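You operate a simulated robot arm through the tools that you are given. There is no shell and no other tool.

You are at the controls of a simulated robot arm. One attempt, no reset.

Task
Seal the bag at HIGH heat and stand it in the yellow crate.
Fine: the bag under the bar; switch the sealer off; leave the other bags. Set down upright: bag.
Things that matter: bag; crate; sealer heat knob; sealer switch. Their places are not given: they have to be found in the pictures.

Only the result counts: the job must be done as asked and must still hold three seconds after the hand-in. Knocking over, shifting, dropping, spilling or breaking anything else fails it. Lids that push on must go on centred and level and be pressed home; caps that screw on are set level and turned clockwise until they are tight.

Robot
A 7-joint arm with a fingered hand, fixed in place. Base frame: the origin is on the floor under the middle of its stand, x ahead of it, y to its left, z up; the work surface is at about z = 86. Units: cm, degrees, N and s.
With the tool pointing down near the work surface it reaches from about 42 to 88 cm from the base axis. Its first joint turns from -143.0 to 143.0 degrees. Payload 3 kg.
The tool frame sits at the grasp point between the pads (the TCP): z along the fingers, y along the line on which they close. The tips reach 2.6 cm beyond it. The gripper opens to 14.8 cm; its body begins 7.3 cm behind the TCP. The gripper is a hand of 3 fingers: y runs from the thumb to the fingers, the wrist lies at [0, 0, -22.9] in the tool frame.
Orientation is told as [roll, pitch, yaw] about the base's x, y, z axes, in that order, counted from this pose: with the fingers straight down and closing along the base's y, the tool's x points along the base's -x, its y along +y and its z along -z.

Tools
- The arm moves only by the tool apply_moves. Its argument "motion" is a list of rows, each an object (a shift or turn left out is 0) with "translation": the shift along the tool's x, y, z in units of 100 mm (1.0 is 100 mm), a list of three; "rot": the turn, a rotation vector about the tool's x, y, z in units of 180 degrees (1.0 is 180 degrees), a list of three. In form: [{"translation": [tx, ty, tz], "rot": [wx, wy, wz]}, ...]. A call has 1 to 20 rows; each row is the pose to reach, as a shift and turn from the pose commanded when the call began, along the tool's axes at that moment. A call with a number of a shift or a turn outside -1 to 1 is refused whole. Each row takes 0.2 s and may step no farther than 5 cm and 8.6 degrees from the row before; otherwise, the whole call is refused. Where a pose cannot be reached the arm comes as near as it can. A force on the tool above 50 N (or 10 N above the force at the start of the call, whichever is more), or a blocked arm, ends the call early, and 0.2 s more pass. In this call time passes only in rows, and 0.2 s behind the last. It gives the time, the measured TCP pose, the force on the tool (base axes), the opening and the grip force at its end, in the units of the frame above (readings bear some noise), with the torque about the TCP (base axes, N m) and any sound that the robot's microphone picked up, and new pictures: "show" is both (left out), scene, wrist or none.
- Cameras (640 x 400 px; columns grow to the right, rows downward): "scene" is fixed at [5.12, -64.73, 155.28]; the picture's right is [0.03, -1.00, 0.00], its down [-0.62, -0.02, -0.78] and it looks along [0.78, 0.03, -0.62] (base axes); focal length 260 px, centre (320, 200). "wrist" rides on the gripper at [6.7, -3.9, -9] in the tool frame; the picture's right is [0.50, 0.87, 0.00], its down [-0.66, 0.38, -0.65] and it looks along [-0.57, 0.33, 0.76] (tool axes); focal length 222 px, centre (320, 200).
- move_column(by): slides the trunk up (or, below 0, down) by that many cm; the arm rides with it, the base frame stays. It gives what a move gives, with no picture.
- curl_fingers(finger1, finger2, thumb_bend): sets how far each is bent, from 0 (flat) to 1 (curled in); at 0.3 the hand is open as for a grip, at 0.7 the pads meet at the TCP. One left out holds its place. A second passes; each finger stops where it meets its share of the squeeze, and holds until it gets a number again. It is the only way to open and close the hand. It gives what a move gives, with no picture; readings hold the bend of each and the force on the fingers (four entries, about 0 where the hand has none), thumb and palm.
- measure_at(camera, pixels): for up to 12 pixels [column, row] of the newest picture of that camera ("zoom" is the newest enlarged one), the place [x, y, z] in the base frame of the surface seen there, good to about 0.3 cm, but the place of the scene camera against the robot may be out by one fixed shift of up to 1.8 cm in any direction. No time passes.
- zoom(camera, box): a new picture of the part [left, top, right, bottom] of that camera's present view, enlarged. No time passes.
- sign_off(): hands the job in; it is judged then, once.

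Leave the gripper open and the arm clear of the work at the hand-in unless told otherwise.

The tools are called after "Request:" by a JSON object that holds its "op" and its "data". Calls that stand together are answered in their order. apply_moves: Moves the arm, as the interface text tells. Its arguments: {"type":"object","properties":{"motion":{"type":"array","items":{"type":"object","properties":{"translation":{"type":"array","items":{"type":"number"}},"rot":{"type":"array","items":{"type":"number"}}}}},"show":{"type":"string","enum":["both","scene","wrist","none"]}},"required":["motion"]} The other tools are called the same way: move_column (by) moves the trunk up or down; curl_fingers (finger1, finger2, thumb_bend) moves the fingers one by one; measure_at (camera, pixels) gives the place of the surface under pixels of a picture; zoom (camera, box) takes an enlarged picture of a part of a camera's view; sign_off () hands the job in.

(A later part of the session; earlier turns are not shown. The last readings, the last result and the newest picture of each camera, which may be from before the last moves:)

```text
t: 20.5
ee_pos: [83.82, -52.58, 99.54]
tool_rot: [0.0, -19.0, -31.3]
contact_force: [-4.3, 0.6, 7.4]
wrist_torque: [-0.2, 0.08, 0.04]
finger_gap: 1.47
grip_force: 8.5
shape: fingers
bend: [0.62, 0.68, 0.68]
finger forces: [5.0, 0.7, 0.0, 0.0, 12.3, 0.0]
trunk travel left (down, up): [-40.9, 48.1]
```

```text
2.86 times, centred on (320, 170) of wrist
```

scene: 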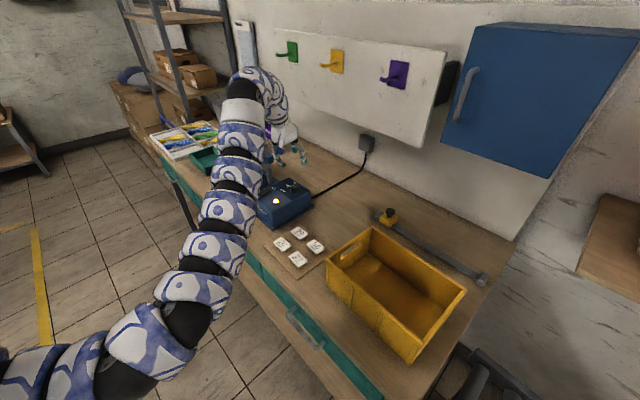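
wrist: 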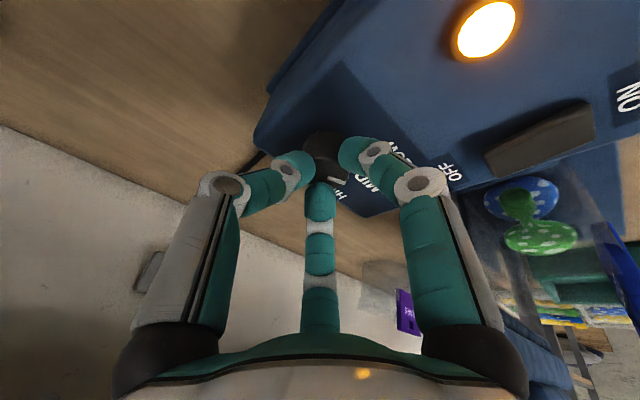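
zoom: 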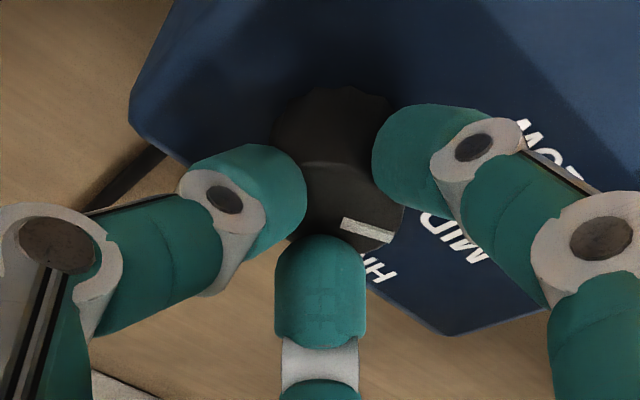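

It is turning, about 40° so far with slight slip. Finger 2 is losing contact, so I'll firm it up and continue another 30°.

Request:
{"op": "curl_fingers", "data": {"finger1": 0.68, "finger2": 0.71, "thumb_bend": 0.69}}

Request:
{"op": "apply_moves", "data": {"motion": [{"rot": [0, 0, 0.0417]}, {"rot": [0, 0, 0.0833]}, {"rot": [0, 0, 0.125]}, {"rot": [0, 0, 0.1667]}], "show": "wrist"}}

Request:
{"op": "zoom", "data": {"camera": "wrist", "box": [240, 100, 400, 240]}}

```text
t: 21.5
ee_pos: [83.94, -52.61, 99.65]
tool_rot: [-0.2, -18.9, -31.1]
contact_force: [-5.8, -1.6, 9.4]
wrist_torque: [-0.22, 0.15, -0.07]
finger_gap: 1.47
grip_force: 9.6
shape: fingers
bend: [0.62, 0.71, 0.69]
finger forces: [4.4, 0.0, 0.1, 0.0, 14.7, 0.0]
trunk travel left (down, up): [-40.9, 48.1]
```

```text
t: 22.5
ee_pos: [83.74, -52.29, 99.82]
tool_rot: [9.7, -16.3, -62.7]
contact_force: [-10.6, -3.0, 19.2]
wrist_torque: [-0.33, 0.44, -0.04]
finger_gap: 1.48
grip_force: 19.3
shape: fingers
bend: [0.62, 0.71, 0.7]
finger forces: [4.2, 0.1, 0.1, 0.0, 35.0, 0.1]
trunk travel left (down, up): [-40.9, 48.1]
```

wrist: 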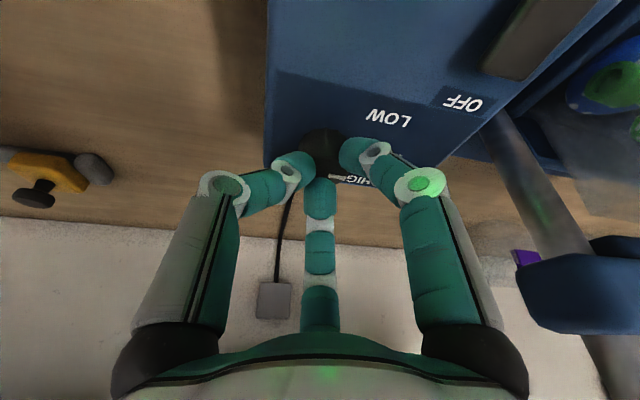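

```text
2.86 times, centred on (320, 170) of wrist
```

zoom: 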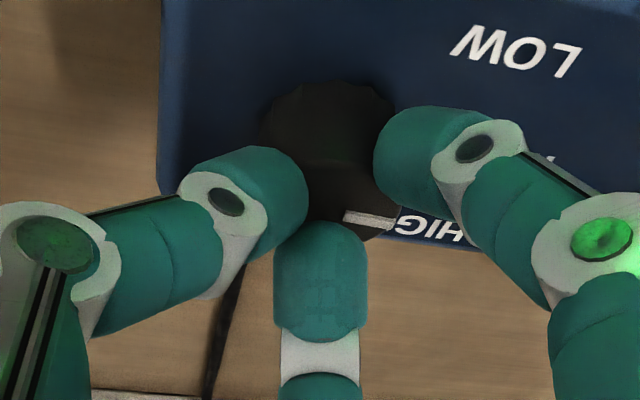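

The reflections turned green, so the lamp may have changed colour, and the pointer is now beside HIGH. The thumb is loaded at 35 N, so I'll release gently, rise, and verify.

Request:
{"op": "curl_fingers", "data": {"finger1": 0.6, "finger2": 0.6, "thumb_bend": 0.6}}

Request:
{"op": "apply_moves", "data": {"motion": [{"translation": [0.0, 0.0, -0.1]}, {"translation": [0, 0, -0.4]}, {"translation": [0, 0, -0.8]}], "show": "both"}}

```text
t: 23.5
ee_pos: [83.79, -52.35, 99.8]
tool_rot: [9.7, -16.5, -62.6]
contact_force: [-1.8, -2.4, 26.6]
wrist_torque: [-0.35, 0.21, 0.0]
finger_gap: 1.93
grip_force: 14.8
shape: fingers
bend: [0.6, 0.6, 0.64]
finger forces: [0.0, 0.0, 0.1, 0.1, 29.9, 0.0]
trunk travel left (down, up): [-40.9, 48.1]
```

```text
t: 24.3
ee_pos: [81.97, -50.94, 107.2]
tool_rot: [9.6, -16.4, -62.5]
contact_force: [0.1, 0.7, 0.5]
wrist_torque: [0.0, 0.03, -0.02]
finger_gap: 2.92
grip_force: 0.0
shape: fingers
bend: [0.6, 0.6, 0.6]
finger forces: [0.0, 0.0, 0.1, 0.0, 0.0, 0.0]
trunk travel left (down, up): [-40.9, 48.1]
```

scene: 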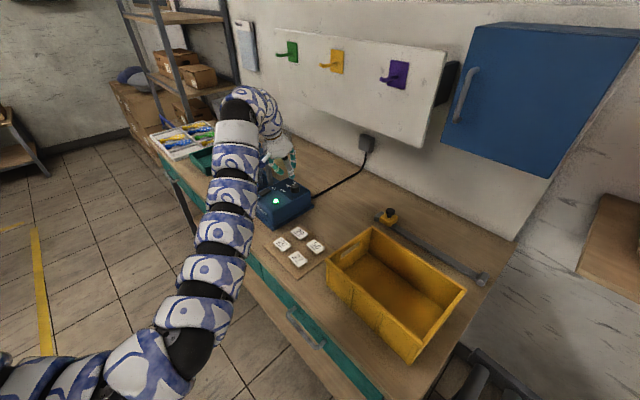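
wrist: 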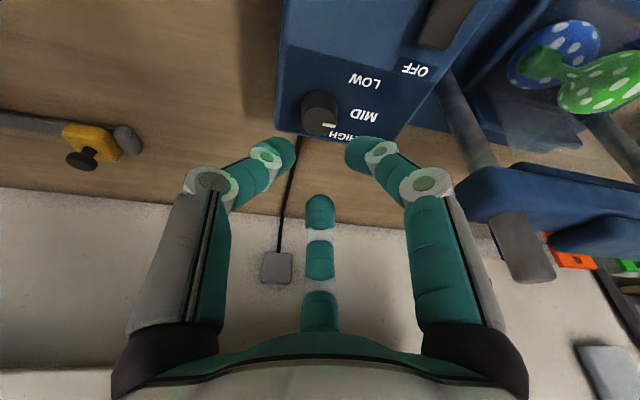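

The lamp is green now. I'll zoom in to check the pointer direction.

Request:
{"op": "zoom", "data": {"camera": "wrist", "box": [270, 50, 430, 150]}}

Request:
{"op": "measure_at", "data": {"camera": "zoom", "pixels": [[200, 220], [145, 215], [235, 252], [210, 258], [240, 303], [232, 275], [265, 335], [290, 345], [378, 265], [385, 130], [230, 300], [200, 190]]}}

Request:
{"op": "zoom", "data": {"camera": "scene", "box": [250, 150, 330, 230]}}

```text
4.00 times, centred on (350, 100) of wrist
```

zoom: 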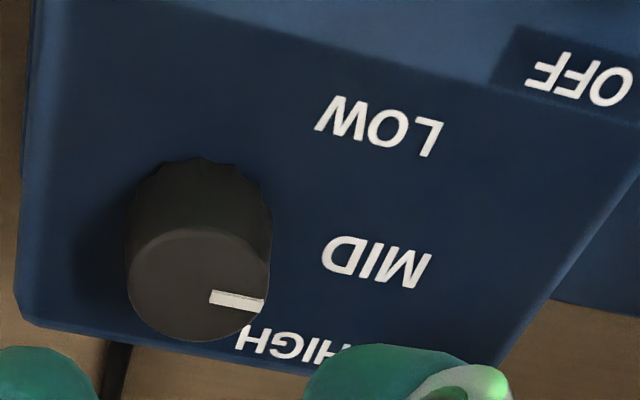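

```text
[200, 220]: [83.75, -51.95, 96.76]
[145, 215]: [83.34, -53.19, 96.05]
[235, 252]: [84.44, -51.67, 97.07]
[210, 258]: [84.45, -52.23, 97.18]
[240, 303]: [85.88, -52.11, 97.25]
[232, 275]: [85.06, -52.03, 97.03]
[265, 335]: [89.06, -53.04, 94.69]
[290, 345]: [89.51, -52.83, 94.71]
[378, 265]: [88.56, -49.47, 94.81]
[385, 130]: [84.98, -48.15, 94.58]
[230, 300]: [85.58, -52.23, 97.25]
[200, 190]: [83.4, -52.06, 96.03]
```

```text
5.00 times, centred on (290, 190) of scene
```

zoom: 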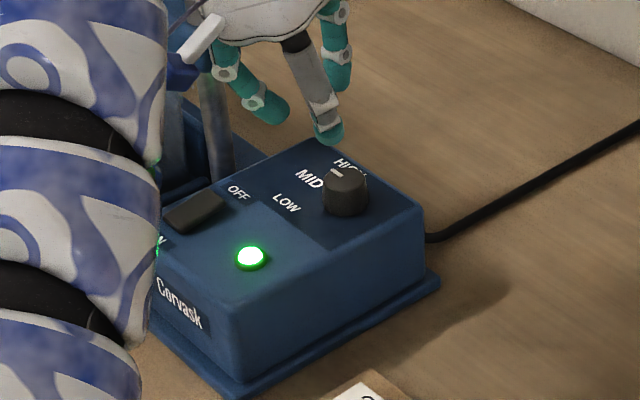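

Request:
{"op": "zoom", "data": {"camera": "wrist", "box": [290, 85, 370, 140]}}

Request:
{"op": "measure_at", "data": {"camera": "zoom", "pixels": [[220, 220], [308, 232], [265, 226], [200, 200], [90, 190], [290, 160], [190, 280], [250, 290], [330, 285], [480, 150], [500, 300], [310, 200]]}}

```text
7.27 times, centred on (330, 112) of wrist
```

zoom: 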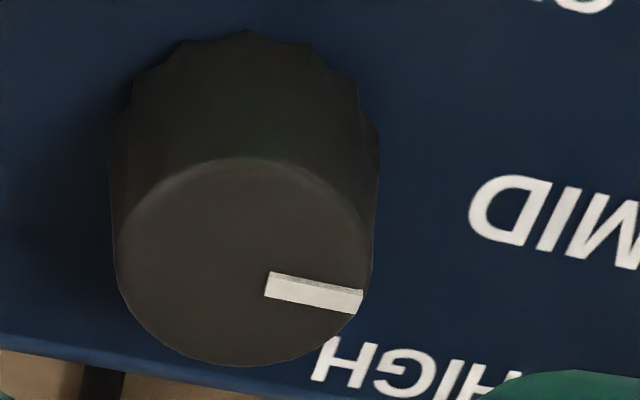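

```text
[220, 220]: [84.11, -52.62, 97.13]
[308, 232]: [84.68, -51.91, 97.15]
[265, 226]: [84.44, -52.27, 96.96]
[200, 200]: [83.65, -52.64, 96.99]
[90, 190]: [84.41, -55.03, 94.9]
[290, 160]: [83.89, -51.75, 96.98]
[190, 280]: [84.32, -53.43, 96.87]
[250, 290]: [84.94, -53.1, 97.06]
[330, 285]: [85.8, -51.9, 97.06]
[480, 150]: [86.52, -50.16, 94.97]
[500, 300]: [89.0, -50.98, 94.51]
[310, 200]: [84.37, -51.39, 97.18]
```

The direction works out at about 40°, which is MID rather than HIGH, so about 45° more is needed. I'll roll back -75° and regrip the same way as before.

Request:
{"op": "apply_moves", "data": {"motion": [{"rot": [0, 0, -0.0417]}, {"rot": [0, 0, -0.0833]}, {"rot": [0, 0, -0.125]}, {"rot": [0, 0, -0.1667]}, {"rot": [0, 0, -0.2083]}, {"rot": [0, 0, -0.25]}, {"rot": [0, 0, -0.2917]}, {"rot": [0, 0, -0.3333]}, {"rot": [0, 0, -0.375]}, {"rot": [0, 0, -0.4167]}], "show": "wrist"}}

Request:
{"op": "zoom", "data": {"camera": "wrist", "box": [270, 50, 430, 170]}}

```text
t: 26.5
ee_pos: [81.68, -51.06, 107.12]
tool_rot: [-13.6, -13.0, 15.5]
contact_force: [-0.3, -0.6, -1.0]
wrist_torque: [-0.02, -0.01, 0.03]
finger_gap: 2.89
grip_force: 0.1
shape: fingers
bend: [0.6, 0.6, 0.6]
finger forces: [0.0, 0.0, 0.0, 0.1, 0.1, 0.0]
trunk travel left (down, up): [-40.9, 48.1]
```

wrist: 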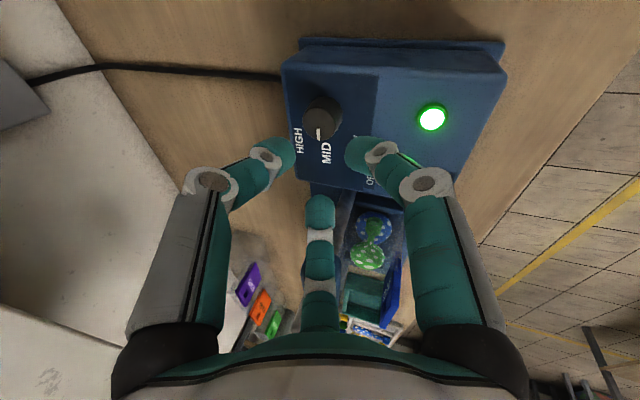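

```text
3.33 times, centred on (350, 110) of wrist
```

zoom: 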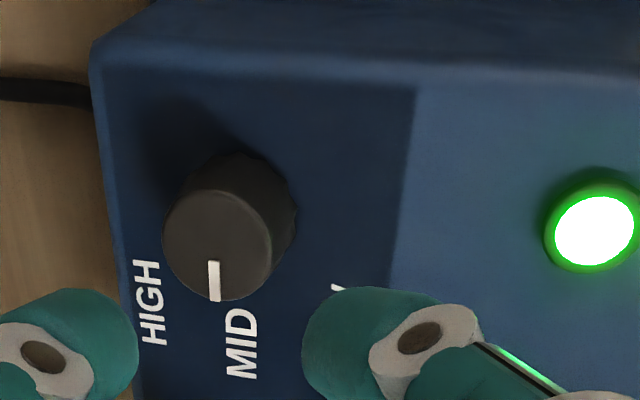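

The pointer is about 8° past MID towards HIGH, with no detent. I'll descend on the knob again the same way.

Request:
{"op": "apply_moves", "data": {"motion": [{"translation": [-0.01, -0.01, 0.35]}, {"translation": [-0.02, -0.02, 0.696]}], "show": "none"}}

Request:
{"op": "apply_moves", "data": {"motion": [{"translation": [0.01, 0.01, 0.045]}, {"translation": [0.021, 0.021, 0.088]}], "show": "wrist"}}

Request:
{"op": "zoom", "data": {"camera": "wrist", "box": [240, 100, 400, 240]}}

```text
t: 27.1
ee_pos: [83.89, -52.53, 100.71]
tool_rot: [-13.6, -13.1, 15.5]
contact_force: [-0.4, 0.5, 0.1]
wrist_torque: [0.07, 0.01, -0.02]
finger_gap: 2.93
grip_force: 0.0
shape: fingers
bend: [0.6, 0.6, 0.6]
finger forces: [0.0, 0.1, 0.0, 0.0, 0.0, 0.0]
trunk travel left (down, up): [-40.9, 48.1]
```

```text
t: 27.7
ee_pos: [83.95, -52.52, 99.75]
tool_rot: [-13.7, -13.2, 15.5]
contact_force: [0.5, 0.0, -0.1]
wrist_torque: [-0.01, 0.02, 0.02]
finger_gap: 2.93
grip_force: 0.1
shape: fingers
bend: [0.6, 0.6, 0.6]
finger forces: [0.0, 0.0, 0.0, 0.1, 0.1, 0.0]
trunk travel left (down, up): [-40.9, 48.1]
```

wrist: 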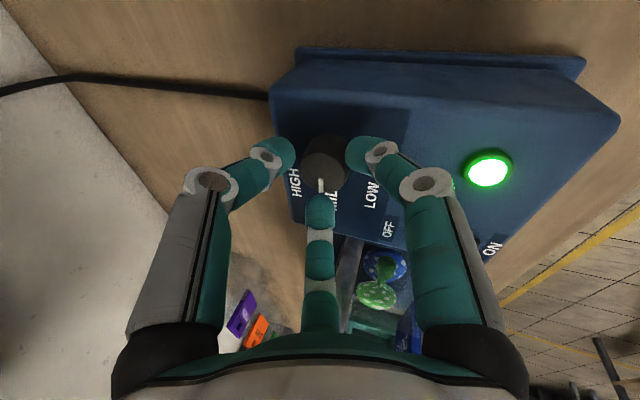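

```text
2.86 times, centred on (320, 170) of wrist
```

zoom: 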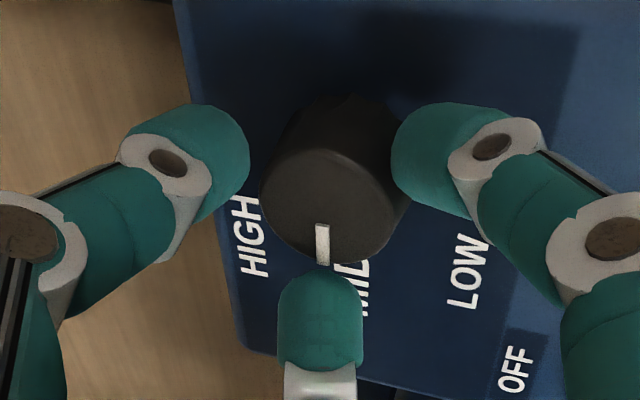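

Clear, with the knob centred. Closing to grip.

Request:
{"op": "curl_fingers", "data": {"finger1": 0.68, "finger2": 0.68, "thumb_bend": 0.68}}

Request:
{"op": "apply_moves", "data": {"motion": [{"rot": [0, 0, 0.0417]}, {"rot": [0, 0, 0.0833]}, {"rot": [0, 0, 0.125]}], "show": "wrist"}}

Request:
{"op": "zoom", "data": {"camera": "wrist", "box": [240, 100, 400, 240]}}

```text
t: 28.7
ee_pos: [83.93, -52.45, 99.81]
tool_rot: [-13.8, -13.2, 15.5]
contact_force: [-2.0, 3.4, -0.1]
wrist_torque: [0.11, -0.06, 0.01]
finger_gap: 1.35
grip_force: 4.7
shape: fingers
bend: [0.63, 0.64, 0.68]
finger forces: [3.9, 6.1, 0.1, 0.0, 0.0, 0.0]
trunk travel left (down, up): [-40.9, 48.1]
```

```text
t: 29.5
ee_pos: [83.81, -52.42, 99.81]
tool_rot: [-7.6, -17.3, -7.5]
contact_force: [0.7, 1.6, 5.6]
wrist_torque: [-0.11, -0.03, 0.01]
finger_gap: 1.21
grip_force: 7.9
shape: fingers
bend: [0.63, 0.64, 0.68]
finger forces: [3.7, 3.9, 0.0, 0.0, 8.4, 0.1]
trunk travel left (down, up): [-40.9, 48.1]
```

wrist: 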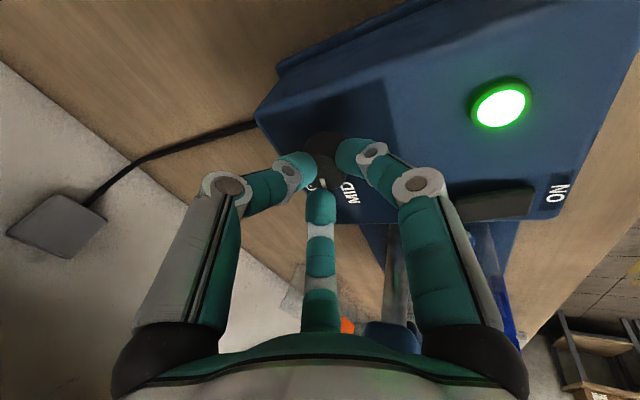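

```text
2.86 times, centred on (320, 170) of wrist
```

zoom: 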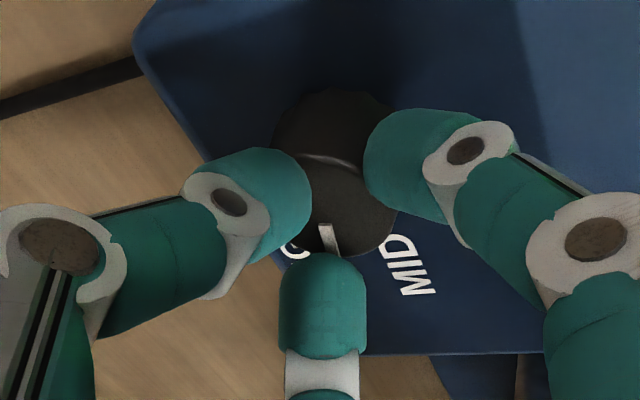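

It follows with little slip. Continuing by 25°, raising slightly to keep the panel load down.

Request:
{"op": "apply_moves", "data": {"motion": [{"translation": [0, 0, -0.005], "rot": [0, 0, 0.035]}, {"translation": [0, 0, -0.01], "rot": [0, 0, 0.07]}, {"translation": [0, 0, -0.015], "rot": [0, 0, 0.105]}, {"translation": [0, 0, -0.02], "rot": [0, 0, 0.139]}], "show": "wrist"}}

Request:
{"op": "zoom", "data": {"camera": "wrist", "box": [240, 100, 400, 240]}}

```text
t: 30.5
ee_pos: [83.81, -52.3, 99.93]
tool_rot: [0.9, -19.0, -33.8]
contact_force: [-3.5, 0.8, 5.9]
wrist_torque: [-0.05, 0.15, 0.01]
finger_gap: 1.18
grip_force: 5.3
shape: fingers
bend: [0.63, 0.68, 0.68]
finger forces: [3.9, 0.1, 0.0, 0.0, 7.5, 0.0]
trunk travel left (down, up): [-40.9, 48.1]
```

wrist: 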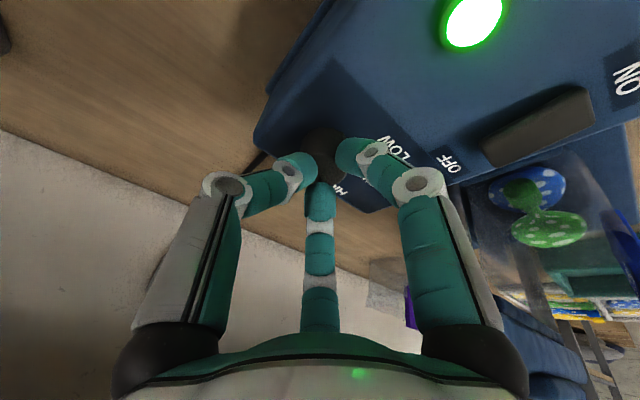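

```text
2.86 times, centred on (320, 170) of wrist
```

zoom: 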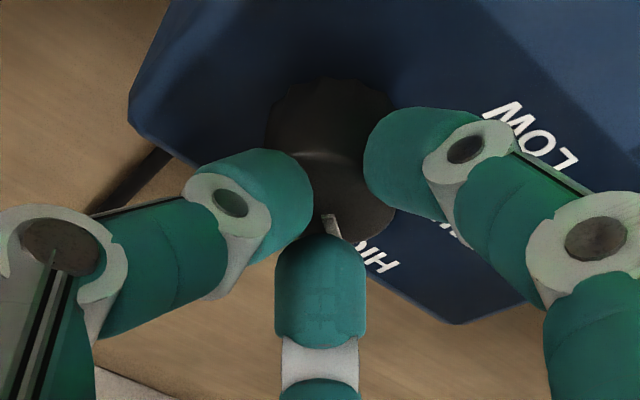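

The pointer is aimed close to the HIGH label. I'll give it 15° more, then release and verify.

Request:
{"op": "apply_moves", "data": {"motion": [{"translation": [0, 0, -0.005], "rot": [0, 0, 0.042]}, {"translation": [0, 0, -0.01], "rot": [0, 0, 0.083]}], "show": "none"}}

Request:
{"op": "curl_fingers", "data": {"finger1": 0.59, "finger2": 0.59, "thumb_bend": 0.59}}

Request:
{"op": "apply_moves", "data": {"motion": [{"translation": [0.0, 0.0, -0.1]}, {"translation": [0, 0, -0.4]}, {"translation": [0, 0, -0.8]}], "show": "both"}}

Request:
{"op": "zoom", "data": {"camera": "wrist", "box": [270, 50, 430, 150]}}

```text
t: 31.1
ee_pos: [83.7, -52.28, 100.08]
tool_rot: [5.8, -17.9, -49.5]
contact_force: [-3.8, 4.2, 4.7]
wrist_torque: [0.02, 0.14, 0.03]
finger_gap: 1.11
grip_force: 5.0
shape: fingers
bend: [0.63, 0.68, 0.68]
finger forces: [3.6, 0.0, 0.0, 0.0, 6.3, 0.0]
trunk travel left (down, up): [-40.9, 48.1]
```

```text
t: 32.1
ee_pos: [83.86, -52.51, 99.91]
tool_rot: [5.8, -18.0, -49.4]
contact_force: [0.0, -0.2, 0.4]
wrist_torque: [0.01, -0.02, 0.03]
finger_gap: 3.22
grip_force: 0.0
shape: fingers
bend: [0.59, 0.59, 0.59]
finger forces: [0.1, 0.1, 0.0, 0.0, 0.0, 0.0]
trunk travel left (down, up): [-40.9, 48.1]
```

```text
t: 32.9
ee_pos: [81.55, -50.95, 107.7]
tool_rot: [5.8, -17.9, -49.5]
contact_force: [-0.1, -0.4, -0.2]
wrist_torque: [0.02, 0.02, 0.02]
finger_gap: 3.22
grip_force: 0.2
shape: fingers
bend: [0.59, 0.59, 0.59]
finger forces: [0.1, 0.1, 0.0, 0.0, 0.1, 0.0]
trunk travel left (down, up): [-40.9, 48.1]
```

scene: 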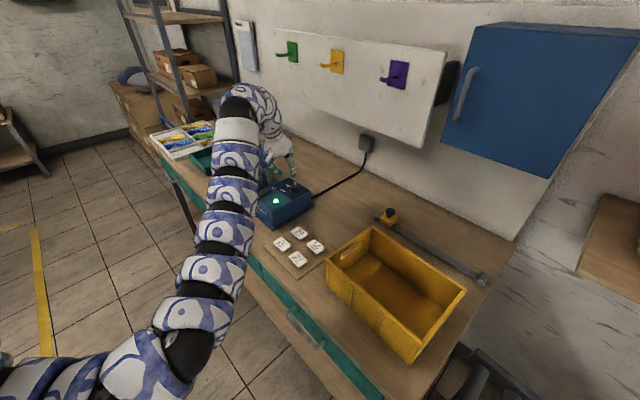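
wrist: 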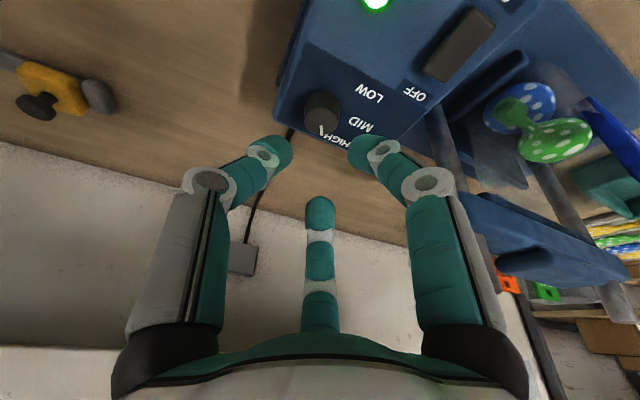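

```text
4.00 times, centred on (350, 100) of wrist
```

zoom: 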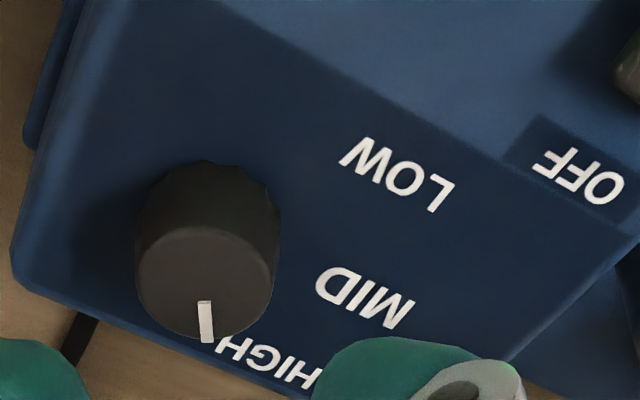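

The pointer now reads roughly -10°, close to the HIGH label at about -1°. I'll measure it more precisely on a tighter zoom.

Request:
{"op": "zoom", "data": {"camera": "wrist", "box": [295, 85, 355, 140]}}

Request:
{"op": "measure_at", "data": {"camera": "zoom", "pixels": [[185, 240], [195, 335], [190, 290], [205, 210], [70, 220], [330, 200], [195, 110], [200, 330], [150, 300], [260, 290], [120, 160], [280, 160]]}}

```text
7.27 times, centred on (325, 112) of wrist
```

zoom: 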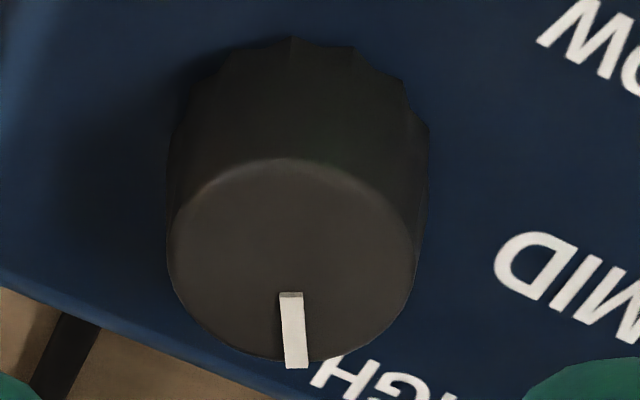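

```text
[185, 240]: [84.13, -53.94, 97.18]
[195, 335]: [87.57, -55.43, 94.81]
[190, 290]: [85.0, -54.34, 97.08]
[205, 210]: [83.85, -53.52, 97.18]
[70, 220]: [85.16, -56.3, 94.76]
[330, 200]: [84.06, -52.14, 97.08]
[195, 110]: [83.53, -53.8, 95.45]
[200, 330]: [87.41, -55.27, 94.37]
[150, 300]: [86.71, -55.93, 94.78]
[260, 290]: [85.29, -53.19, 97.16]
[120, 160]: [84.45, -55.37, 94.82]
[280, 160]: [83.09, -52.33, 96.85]
```

Request:
{"op": "measure_at", "data": {"camera": "zoom", "pixels": [[293, 175], [293, 215], [293, 255], [270, 340], [185, 258], [230, 258], [350, 258], [400, 258], [295, 350], [291, 305], [293, 330], [330, 330]]}}

Request:
{"op": "measure_at", "data": {"camera": "zoom", "pixels": [[440, 385], [350, 375], [560, 290], [600, 45], [520, 265], [630, 320], [450, 200], [450, 100], [100, 100], [100, 250], [480, 300], [400, 345]]}}

```text
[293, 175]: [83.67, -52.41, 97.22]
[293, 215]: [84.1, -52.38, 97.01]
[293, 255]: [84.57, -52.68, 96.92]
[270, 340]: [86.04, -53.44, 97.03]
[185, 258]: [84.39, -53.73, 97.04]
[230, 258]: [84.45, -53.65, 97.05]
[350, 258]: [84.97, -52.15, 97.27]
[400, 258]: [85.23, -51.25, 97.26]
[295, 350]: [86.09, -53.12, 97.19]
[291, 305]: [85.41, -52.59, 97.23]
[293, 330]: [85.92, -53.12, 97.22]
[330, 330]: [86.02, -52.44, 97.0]
```

```text
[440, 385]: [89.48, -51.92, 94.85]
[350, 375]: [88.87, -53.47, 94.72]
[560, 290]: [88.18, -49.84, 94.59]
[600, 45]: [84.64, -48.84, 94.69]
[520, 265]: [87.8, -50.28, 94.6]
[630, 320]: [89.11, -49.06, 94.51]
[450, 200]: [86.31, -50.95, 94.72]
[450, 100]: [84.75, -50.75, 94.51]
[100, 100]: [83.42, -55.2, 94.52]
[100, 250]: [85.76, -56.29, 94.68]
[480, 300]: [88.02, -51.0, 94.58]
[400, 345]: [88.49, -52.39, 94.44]
```

Using the camera geometry, the start angle was about 104°, the middle stop about 48°, and it is now about -15°. That fits three positions 60° apart, so the knob is at HIGH and the lamp is green. Next I'll look at the bag and bar in this view.

Request:
{"op": "zoom", "data": {"camera": "wrist", "box": [420, 60, 640, 260]}}

Request:
{"op": "measure_at", "data": {"camera": "zoom", "pixels": [[250, 130], [310, 190], [420, 160], [480, 240], [200, 200], [330, 260], [170, 240], [130, 190], [230, 290], [400, 300], [480, 300], [520, 130]]}}

```text
2.00 times, centred on (530, 160) of wrist
```

zoom: 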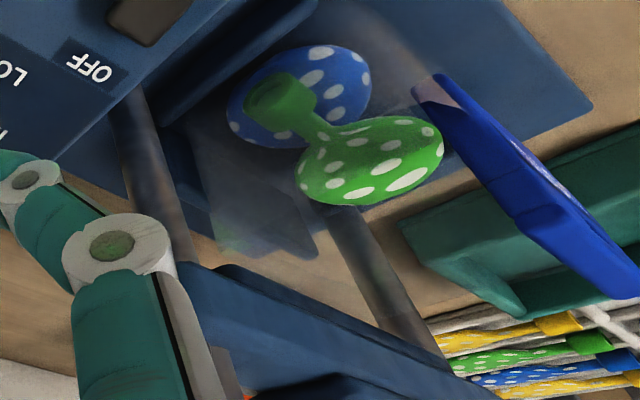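

```text
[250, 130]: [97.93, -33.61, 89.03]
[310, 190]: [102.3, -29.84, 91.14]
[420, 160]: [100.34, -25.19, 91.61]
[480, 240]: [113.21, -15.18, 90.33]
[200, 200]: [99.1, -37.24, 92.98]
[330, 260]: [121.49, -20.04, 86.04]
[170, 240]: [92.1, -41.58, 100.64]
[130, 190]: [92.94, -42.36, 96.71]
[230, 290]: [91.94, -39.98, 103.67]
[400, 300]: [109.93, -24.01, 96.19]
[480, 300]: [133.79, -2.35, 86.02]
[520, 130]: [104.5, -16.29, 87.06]
```

Knob done. Before pressing the bar I want a front view of the bag, to see whether its mouth lies under the bar. I'll rise well above the posts first.

Request:
{"op": "apply_moves", "data": {"motion": [{"translation": [-0.102, 0.032, -0.316]}, {"translation": [-0.205, 0.064, -0.631]}, {"translation": [-0.307, 0.096, -0.947]}], "show": "none"}}

Request:
{"op": "apply_moves", "data": {"motion": [{"translation": [-0.123, 0.038, -0.379]}, {"translation": [-0.123, 0.038, -0.379], "rot": [0, 0, 0.035]}, {"translation": [-0.123, 0.038, -0.379], "rot": [0, 0, 0.07]}], "show": "wrist"}}

```text
t: 33.7
ee_pos: [82.34, -51.7, 115.7]
tool_rot: [6.0, -18.2, -49.6]
contact_force: [0.3, 0.2, -0.9]
wrist_torque: [0.01, 0.02, -0.01]
finger_gap: 3.18
grip_force: 0.0
shape: fingers
bend: [0.59, 0.59, 0.59]
finger forces: [0.0, 0.0, 0.0, 0.1, 0.0, 0.1]
out of reach, approached as far as the arm can: row 3
trunk travel left (down, up): [-40.9, 48.1]
```

```text
t: 34.5
ee_pos: [83.75, -52.76, 116.78]
tool_rot: [10.0, -16.5, -62.6]
contact_force: [0.1, 0.7, 0.2]
wrist_torque: [0.0, 0.01, 0.03]
finger_gap: 3.23
grip_force: 0.1
shape: fingers
bend: [0.59, 0.59, 0.59]
finger forces: [0.1, 0.0, 0.1, 0.0, 0.1, 0.0]
out of reach, approached as far as the arm can: row 1, 2, 3
trunk travel left (down, up): [-40.9, 48.1]
```

wrist: 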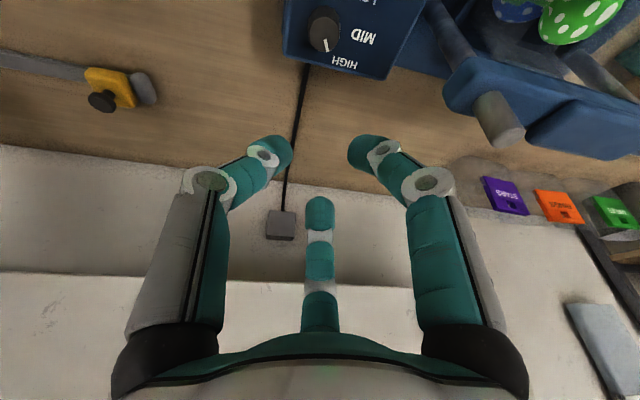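

Raising at full stretch runs out of reach, so I'll retract inward and up first.

Request:
{"op": "apply_moves", "data": {"motion": [{"translation": [0.303, -0.123, -0.217]}, {"translation": [0.607, -0.247, -0.433]}, {"translation": [0.91, -0.37, -0.65]}], "show": "none"}}

Request:
{"op": "zoom", "data": {"camera": "scene", "box": [215, 120, 335, 240]}}

```text
t: 35.3
ee_pos: [80.05, -49.66, 114.05]
tool_rot: [9.8, -16.5, -62.6]
contact_force: [0.1, -0.4, -0.4]
wrist_torque: [0.0, 0.01, 0.01]
finger_gap: 3.22
grip_force: 0.0
shape: fingers
bend: [0.59, 0.59, 0.59]
finger forces: [0.1, 0.1, 0.1, 0.0, 0.0, 0.1]
out of reach, approached as far as the arm can: row 1, 2, 3
trunk travel left (down, up): [-40.9, 48.1]
```

```text
3.33 times, centred on (275, 180) of scene
```

zoom: 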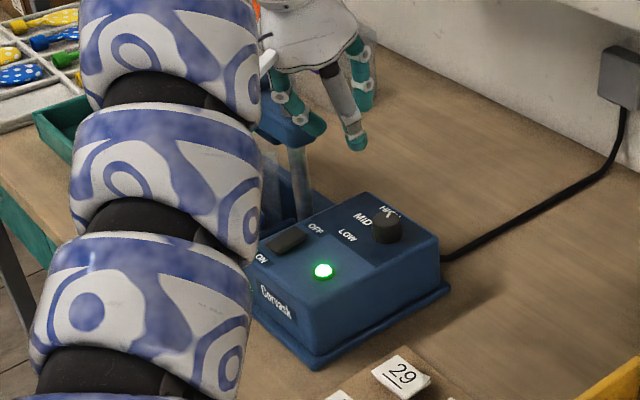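

The arm lags the command near its stretch limit. I'll send a few zero-shift rows so it settles, then read the pose.

Request:
{"op": "apply_moves", "data": {"motion": [{"translation": [0, 0, 0]}, {"translation": [0, 0, 0]}, {"translation": [0, 0, 0]}], "show": "none"}}

```text
t: 36.1
ee_pos: [80.0, -49.59, 114.01]
tool_rot: [9.9, -16.3, -62.6]
contact_force: [0.4, -0.2, 0.0]
wrist_torque: [0.01, 0.01, 0.01]
finger_gap: 3.22
grip_force: 0.0
shape: fingers
bend: [0.59, 0.59, 0.59]
finger forces: [0.1, 0.1, 0.1, 0.0, 0.1, 0.0]
trunk travel left (down, up): [-40.9, 48.1]
```

Moves upward relative to the shoulder seem joint-limited, so I'll raise with the trunk instead, by 12 cm.

Request:
{"op": "move_column", "data": {"by": 12}}

Request:
{"op": "apply_moves", "data": {"motion": [{"translation": [0.2, -0.1, 0.0]}, {"translation": [0.4, -0.2, 0.0]}], "show": "wrist"}}

```text
t: 37.6
ee_pos: [79.95, -49.6, 125.91]
tool_rot: [10.0, -16.4, -62.6]
contact_force: [0.4, 0.2, 0.4]
wrist_torque: [0.02, 0.0, -0.01]
finger_gap: 3.22
grip_force: 0.0
shape: fingers
bend: [0.59, 0.59, 0.59]
finger forces: [0.0, 0.0, 0.0, 0.0, 0.0, 0.1]
trunk travel left (down, up): [-52.9, 36.1]
```

```text
t: 38.2
ee_pos: [79.19, -49.17, 125.62]
tool_rot: [10.1, -16.3, -62.5]
contact_force: [-0.4, 0.2, 0.9]
wrist_torque: [0.0, -0.02, -0.02]
finger_gap: 3.23
grip_force: 0.0
shape: fingers
bend: [0.59, 0.59, 0.59]
finger forces: [0.0, 0.0, 0.0, 0.0, 0.1, 0.1]
out of reach, approached as far as the arm can: row 1, 2
trunk travel left (down, up): [-52.9, 36.1]
```

wrist: 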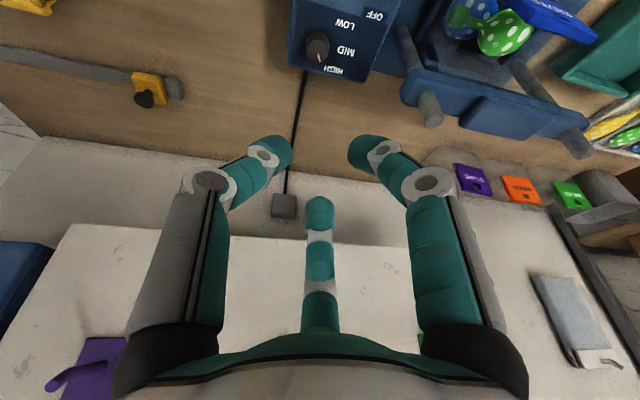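

Inward motion is limited by wrist flex because the forearm is too steep. I'll raise the trunk 20 cm and lower the arm relative to it, which flattens the forearm.

Request:
{"op": "move_column", "data": {"by": 20}}

Request:
{"op": "apply_moves", "data": {"motion": [{"translation": [0.1, -0.06, 0.32]}, {"translation": [0.2, -0.12, 0.64]}, {"translation": [0.3, -0.17, 0.95]}], "show": "both"}}

```text
t: 40.3
ee_pos: [79.34, -49.01, 145.63]
tool_rot: [10.1, -16.4, -62.6]
contact_force: [-0.8, 0.7, -0.5]
wrist_torque: [0.02, 0.02, -0.01]
finger_gap: 3.22
grip_force: 0.1
shape: fingers
bend: [0.59, 0.59, 0.59]
finger forces: [0.0, 0.0, 0.0, 0.0, 0.0, 0.0]
trunk travel left (down, up): [-72.9, 16.1]
```

```text
t: 41.1
ee_pos: [79.43, -49.62, 144.75]
tool_rot: [10.1, -16.1, -62.7]
contact_force: [0.0, 0.1, 0.1]
wrist_torque: [-0.01, 0.0, -0.02]
finger_gap: 3.22
grip_force: 0.1
shape: fingers
bend: [0.59, 0.59, 0.59]
finger forces: [0.0, 0.1, 0.0, 0.1, 0.1, 0.0]
out of reach, approached as far as the arm can: row 1, 2, 3
trunk travel left (down, up): [-72.9, 16.1]
```

scene: 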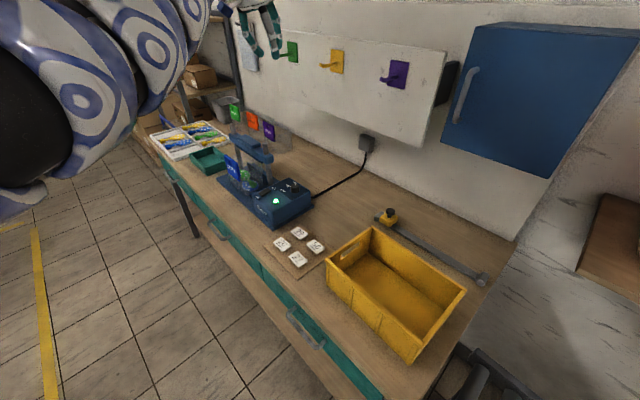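
wrist: 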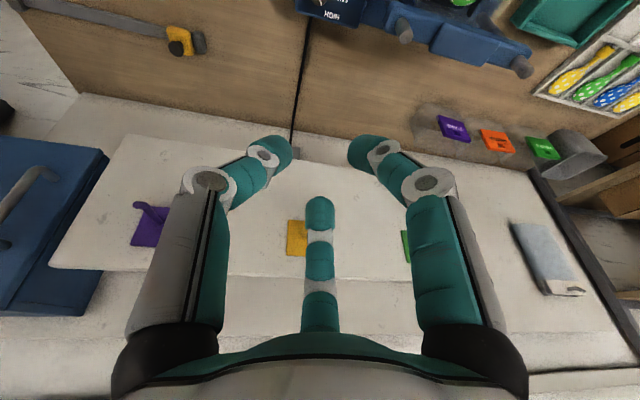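

The arm may be at a straight-elbow singularity. I'll try a sideways-and-inward move in larger steps to bend the elbow.

Request:
{"op": "apply_moves", "data": {"motion": [{"translation": [0.455, 0.013, -0.027]}, {"translation": [0.91, 0.026, -0.054]}], "show": "scene"}}

```text
t: 41.7
ee_pos: [80.27, -47.32, 145.6]
tool_rot: [10.2, -16.4, -62.6]
contact_force: [-0.3, 0.0, 0.4]
wrist_torque: [0.04, -0.02, 0.01]
finger_gap: 3.23
grip_force: 0.1
shape: fingers
bend: [0.59, 0.59, 0.59]
finger forces: [0.0, 0.0, 0.0, 0.0, 0.1, 0.0]
out of reach, approached as far as the arm can: row 1, 2
trunk travel left (down, up): [-72.9, 16.1]
```

scene: 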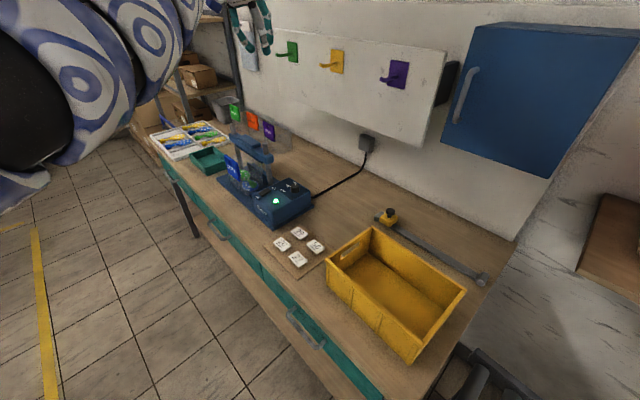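

Only tangential motion worked, so it is a straight-elbow singularity. Tilting the tool further outward in place should pull the wrist in and bend the elbow, as it did at the start.

Request:
{"op": "apply_moves", "data": {"motion": [{"rot": [-0.0222, -0.0385, 0]}, {"rot": [-0.0444, -0.077, 0]}, {"rot": [-0.0667, -0.1155, 0]}, {"rot": [-0.0889, -0.154, 0]}], "show": "scene"}}

```text
t: 42.9
ee_pos: [85.07, -47.54, 168.02]
tool_rot: [19.4, -60.4, -48.9]
contact_force: [0.6, -1.0, 0.9]
wrist_torque: [-0.01, 0.0, 0.03]
finger_gap: 3.26
grip_force: 0.1
shape: fingers
bend: [0.59, 0.59, 0.59]
finger forces: [0.0, 0.0, 0.0, 0.0, 0.1, 0.0]
out of reach, approached as far as the arm can: row 1, 2, 3, 4
trunk travel left (down, up): [-72.9, 16.1]
stopped in row 4: the arm was blocked; the commanded pose is now the measured one
```

scene: 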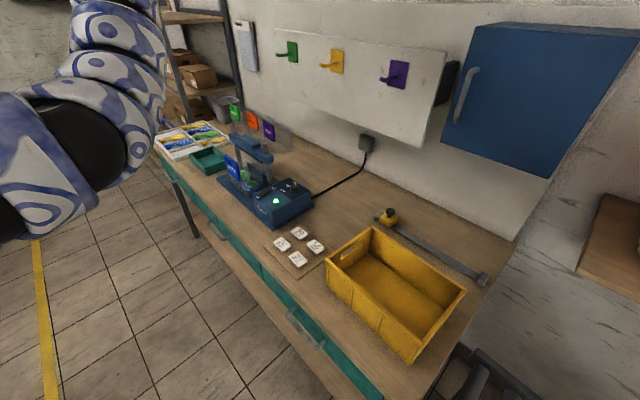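

That freed it, and the elbow is bent again. At z=168 I'm clear, so I'll try moving inward and down at this tilt.

Request:
{"op": "apply_moves", "data": {"motion": [{"translation": [0.25, 0.0, -0.25]}, {"translation": [0.5, 0.0, -0.5]}, {"translation": [0.75, 0.0, -0.75]}], "show": "none"}}

```text
t: 43.7
ee_pos: [76.46, -41.56, 165.18]
tool_rot: [19.5, -60.5, -48.9]
contact_force: [0.5, 0.3, 0.5]
wrist_torque: [-0.03, 0.0, -0.03]
finger_gap: 3.26
grip_force: 0.1
shape: fingers
bend: [0.59, 0.59, 0.59]
finger forces: [0.0, 0.0, 0.0, 0.0, 0.1, 0.1]
trunk travel left (down, up): [-72.9, 16.1]
```

Moving freely again. Lowering the trunk 38 cm brings the TCP to about z=127, still clear of the posts.

Request:
{"op": "move_column", "data": {"by": -38}}

Request:
{"op": "apply_moves", "data": {"motion": [{"translation": [-0.1, 0.3, 0]}, {"translation": [-0.2, 0.6, 0]}, {"translation": [-0.3, 0.95, 0]}], "show": "both"}}

```text
t: 47.4
ee_pos: [76.59, -41.55, 127.29]
tool_rot: [19.4, -60.5, -48.8]
contact_force: [-0.1, 0.4, 0.3]
wrist_torque: [-0.01, -0.02, 0.03]
finger_gap: 3.25
grip_force: 0.2
shape: fingers
bend: [0.59, 0.59, 0.59]
finger forces: [0.1, 0.0, 0.0, 0.1, 0.0, 0.0]
trunk travel left (down, up): [-34.9, 54.1]
```

```text
t: 48.2
ee_pos: [82.63, -34.67, 131.35]
tool_rot: [19.3, -60.4, -48.8]
contact_force: [-0.4, 0.5, 0.3]
wrist_torque: [-0.02, 0.01, -0.03]
finger_gap: 3.27
grip_force: 0.0
shape: fingers
bend: [0.59, 0.59, 0.59]
finger forces: [0.0, 0.0, 0.0, 0.0, 0.1, 0.0]
trunk travel left (down, up): [-34.9, 54.1]
```

scene: 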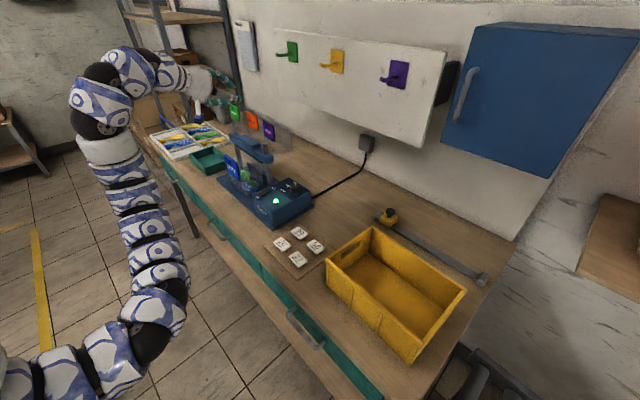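
wrist: 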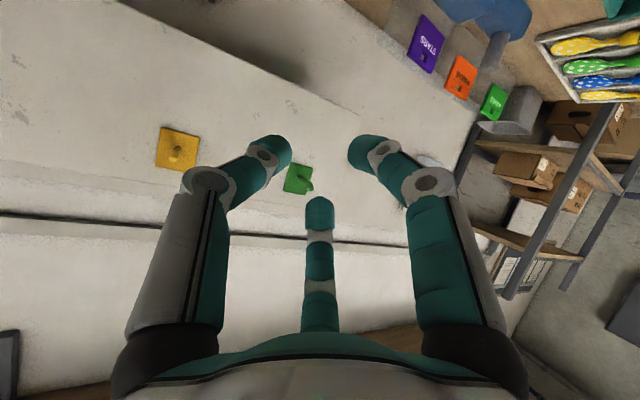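

The arm now has a bent-elbow posture and the scene view is unobstructed. I'll zoom on the bags again to measure the film edges and learn the bag's shape.

Request:
{"op": "zoom", "data": {"camera": "scene", "box": [235, 95, 300, 150]}}

Request:
{"op": "measure_at", "data": {"camera": "zoom", "pixels": [[265, 180], [345, 230], [350, 330], [275, 280], [470, 250], [470, 300], [465, 380], [440, 235], [400, 215], [380, 300], [320, 150], [420, 380]]}}

Request:
{"op": "zoom", "data": {"camera": "scene", "box": [222, 135, 272, 195]}}

```text
7.27 times, centred on (268, 122) of scene
```

zoom: 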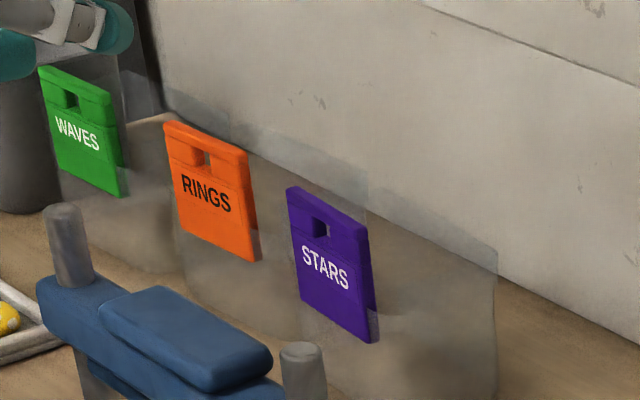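

```text
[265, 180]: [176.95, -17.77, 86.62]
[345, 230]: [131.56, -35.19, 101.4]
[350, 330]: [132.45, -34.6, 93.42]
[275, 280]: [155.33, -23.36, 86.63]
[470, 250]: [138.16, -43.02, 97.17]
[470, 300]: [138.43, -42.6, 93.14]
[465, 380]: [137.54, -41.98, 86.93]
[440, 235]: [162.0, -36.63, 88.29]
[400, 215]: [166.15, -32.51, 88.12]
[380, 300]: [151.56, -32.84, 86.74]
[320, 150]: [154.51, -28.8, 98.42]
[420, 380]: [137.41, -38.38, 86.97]
```

```text
6.67 times, centred on (247, 165) of scene
```

zoom: 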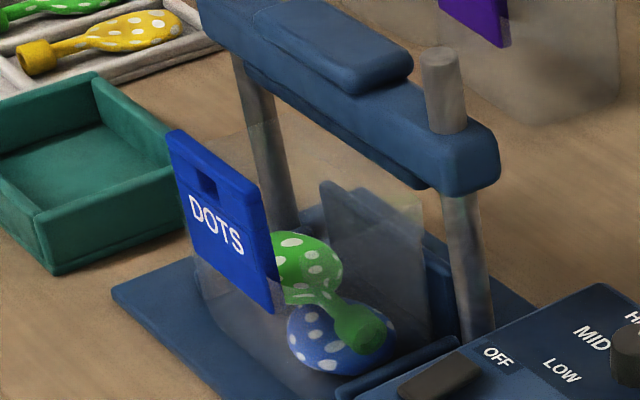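

Each bag has a front header card and a back film wall about 10 cm behind it. For the DOTS bag, that back film (f≈95.9, top z≈100) sits directly under the bar, so the bag is in place for sealing. I'll close the fist and bring it over the bar handle at about (101,-33.7,108.4), reducing the tilt to about 45°.

Request:
{"op": "curl_fingers", "data": {"finger1": 0.7, "finger2": 0.7, "thumb_bend": 0.7}}

Request:
{"op": "apply_moves", "data": {"motion": [{"translation": [0.063, 0.11, 0.207], "rot": [0.0058, 0.031, 0]}, {"translation": [0.127, 0.22, 0.413], "rot": [0.0117, 0.062, 0]}, {"translation": [0.19, 0.33, 0.62], "rot": [0.0175, 0.0928, 0]}], "show": "both"}}

```text
t: 49.2
ee_pos: [82.54, -34.8, 131.34]
tool_rot: [19.5, -60.4, -48.8]
contact_force: [-0.5, 0.2, 0.0]
wrist_torque: [0.01, 0.04, 0.01]
finger_gap: 0.01
grip_force: 0.0
shape: fingers
bend: [0.69, 0.69, 0.7]
finger forces: [0.1, 0.0, 0.0, 0.0, 0.0, 0.0]
trunk travel left (down, up): [-34.9, 54.1]
```

```text
t: 50.2
ee_pos: [89.85, -36.35, 123.85]
tool_rot: [11.9, -42.5, -44.5]
contact_force: [-0.1, -0.7, 0.0]
wrist_torque: [0.08, 0.0, 0.08]
finger_gap: 0.0
grip_force: 0.0
shape: fingers
bend: [0.7, 0.69, 0.7]
finger forces: [0.0, 0.0, 0.1, 0.1, 0.1, 0.0]
out of reach, approached as far as the arm can: row 1, 2, 3
trunk travel left (down, up): [-34.9, 54.1]
stopped in row 3: the arm was blocked; the commanded pose is now the measured one
```

scene: 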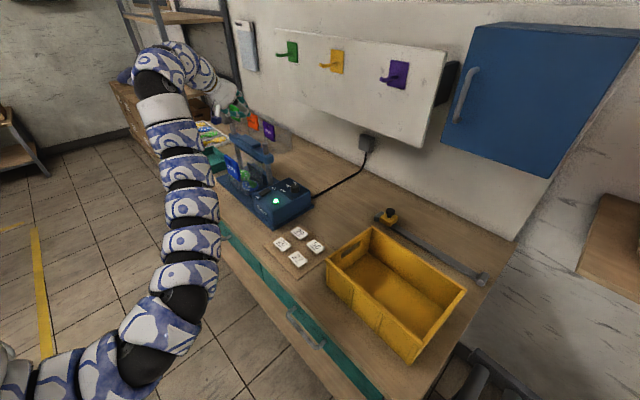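
wrist: 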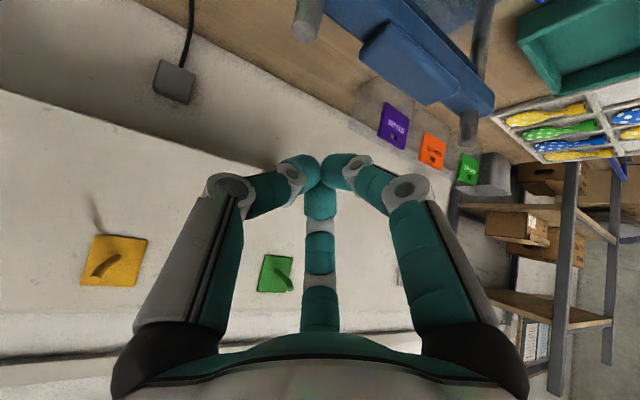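

It's blocked by the wrist limit up high, but the tilt is now about 44°. I'll move outward and down toward a point just above the handle.

Request:
{"op": "apply_moves", "data": {"motion": [{"translation": [0.063, 0.212, 0.315]}, {"translation": [0.127, 0.424, 0.63]}, {"translation": [0.19, 0.636, 0.945]}], "show": "both"}}

```text
t: 51.0
ee_pos: [98.4, -33.18, 117.25]
tool_rot: [11.8, -42.4, -44.3]
contact_force: [-0.8, 0.3, 0.1]
wrist_torque: [0.01, 0.0, 0.03]
finger_gap: 0.01
grip_force: 0.0
shape: fingers
bend: [0.7, 0.69, 0.7]
finger forces: [0.0, 0.1, 0.0, 0.1, 0.0, 0.0]
trunk travel left (down, up): [-34.9, 54.1]
```

scene: 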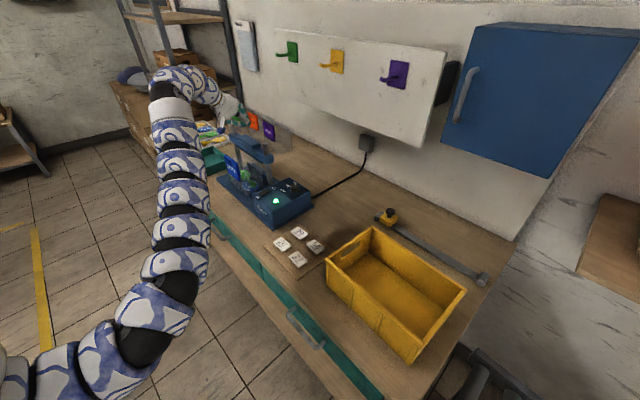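
wrist: 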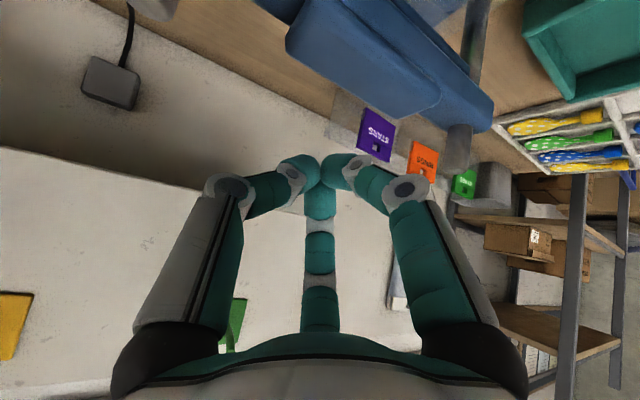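

Reached. The handle is visible in the wrist view at about (365,60), so I'll measure its top accurately.

Request:
{"op": "measure_at", "data": {"camera": "wrist", "pixels": [[365, 60], [300, 30], [330, 15], [430, 95], [400, 60], [340, 60], [380, 100], [460, 100], [455, 140], [290, 10], [350, 40], [420, 80]]}}

Request:
{"op": "zoom", "data": {"camera": "scene", "box": [200, 80, 320, 200]}}

```text
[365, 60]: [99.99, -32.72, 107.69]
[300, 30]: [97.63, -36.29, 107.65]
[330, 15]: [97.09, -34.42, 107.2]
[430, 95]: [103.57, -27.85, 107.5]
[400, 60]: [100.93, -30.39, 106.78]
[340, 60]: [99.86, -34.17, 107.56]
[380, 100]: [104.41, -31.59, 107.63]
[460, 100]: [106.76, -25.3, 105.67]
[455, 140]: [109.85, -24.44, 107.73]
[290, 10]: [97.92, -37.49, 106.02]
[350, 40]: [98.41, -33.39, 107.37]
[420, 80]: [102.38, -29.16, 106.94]
```

```text
3.33 times, centred on (260, 140) of scene
```

zoom: 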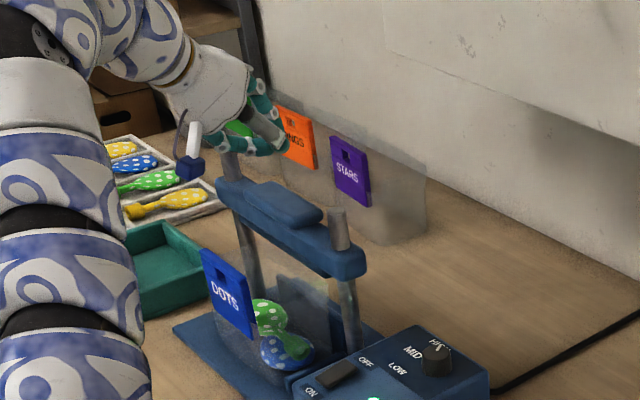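

Handle top z≈107.6, centre about (101.3,-32.6). I can see the camera arm on the hand's near side and it is clear. I'll lower the fist to just above the handle.

Request:
{"op": "apply_moves", "data": {"motion": [{"translation": [0.19, 0.015, 0.205]}, {"translation": [0.38, 0.03, 0.41]}], "show": "scene"}}

Request:
{"op": "zoom", "data": {"camera": "scene", "box": [200, 80, 320, 200]}}

```text
t: 51.6
ee_pos: [99.36, -32.05, 111.3]
tool_rot: [11.8, -42.4, -44.3]
contact_force: [0.2, 0.2, -1.0]
wrist_torque: [0.0, 0.0, -0.02]
finger_gap: 0.03
grip_force: 0.1
shape: fingers
bend: [0.7, 0.69, 0.7]
finger forces: [0.0, 0.1, 0.1, 0.0, 0.1, 0.1]
trunk travel left (down, up): [-34.9, 54.1]
```

scene: 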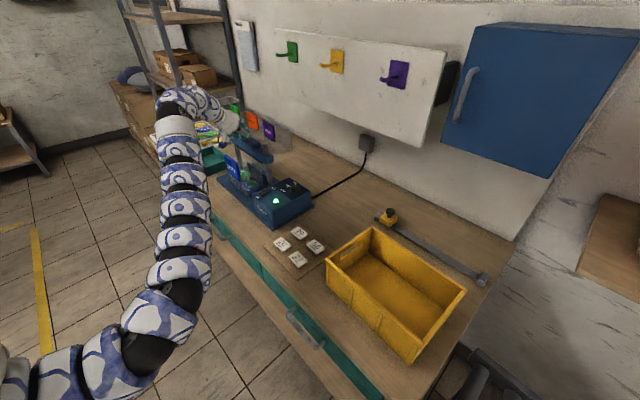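

```text
3.33 times, centred on (260, 140) of scene
```

zoom: 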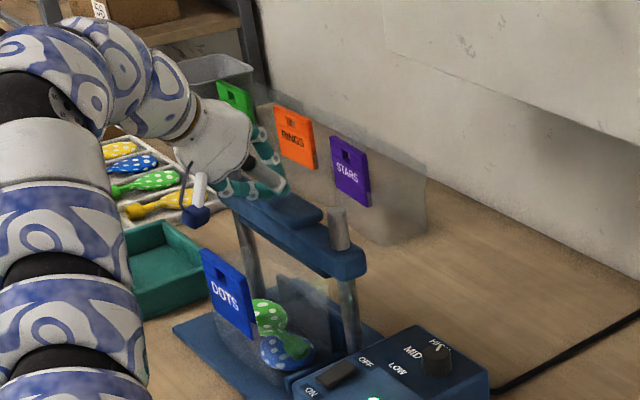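

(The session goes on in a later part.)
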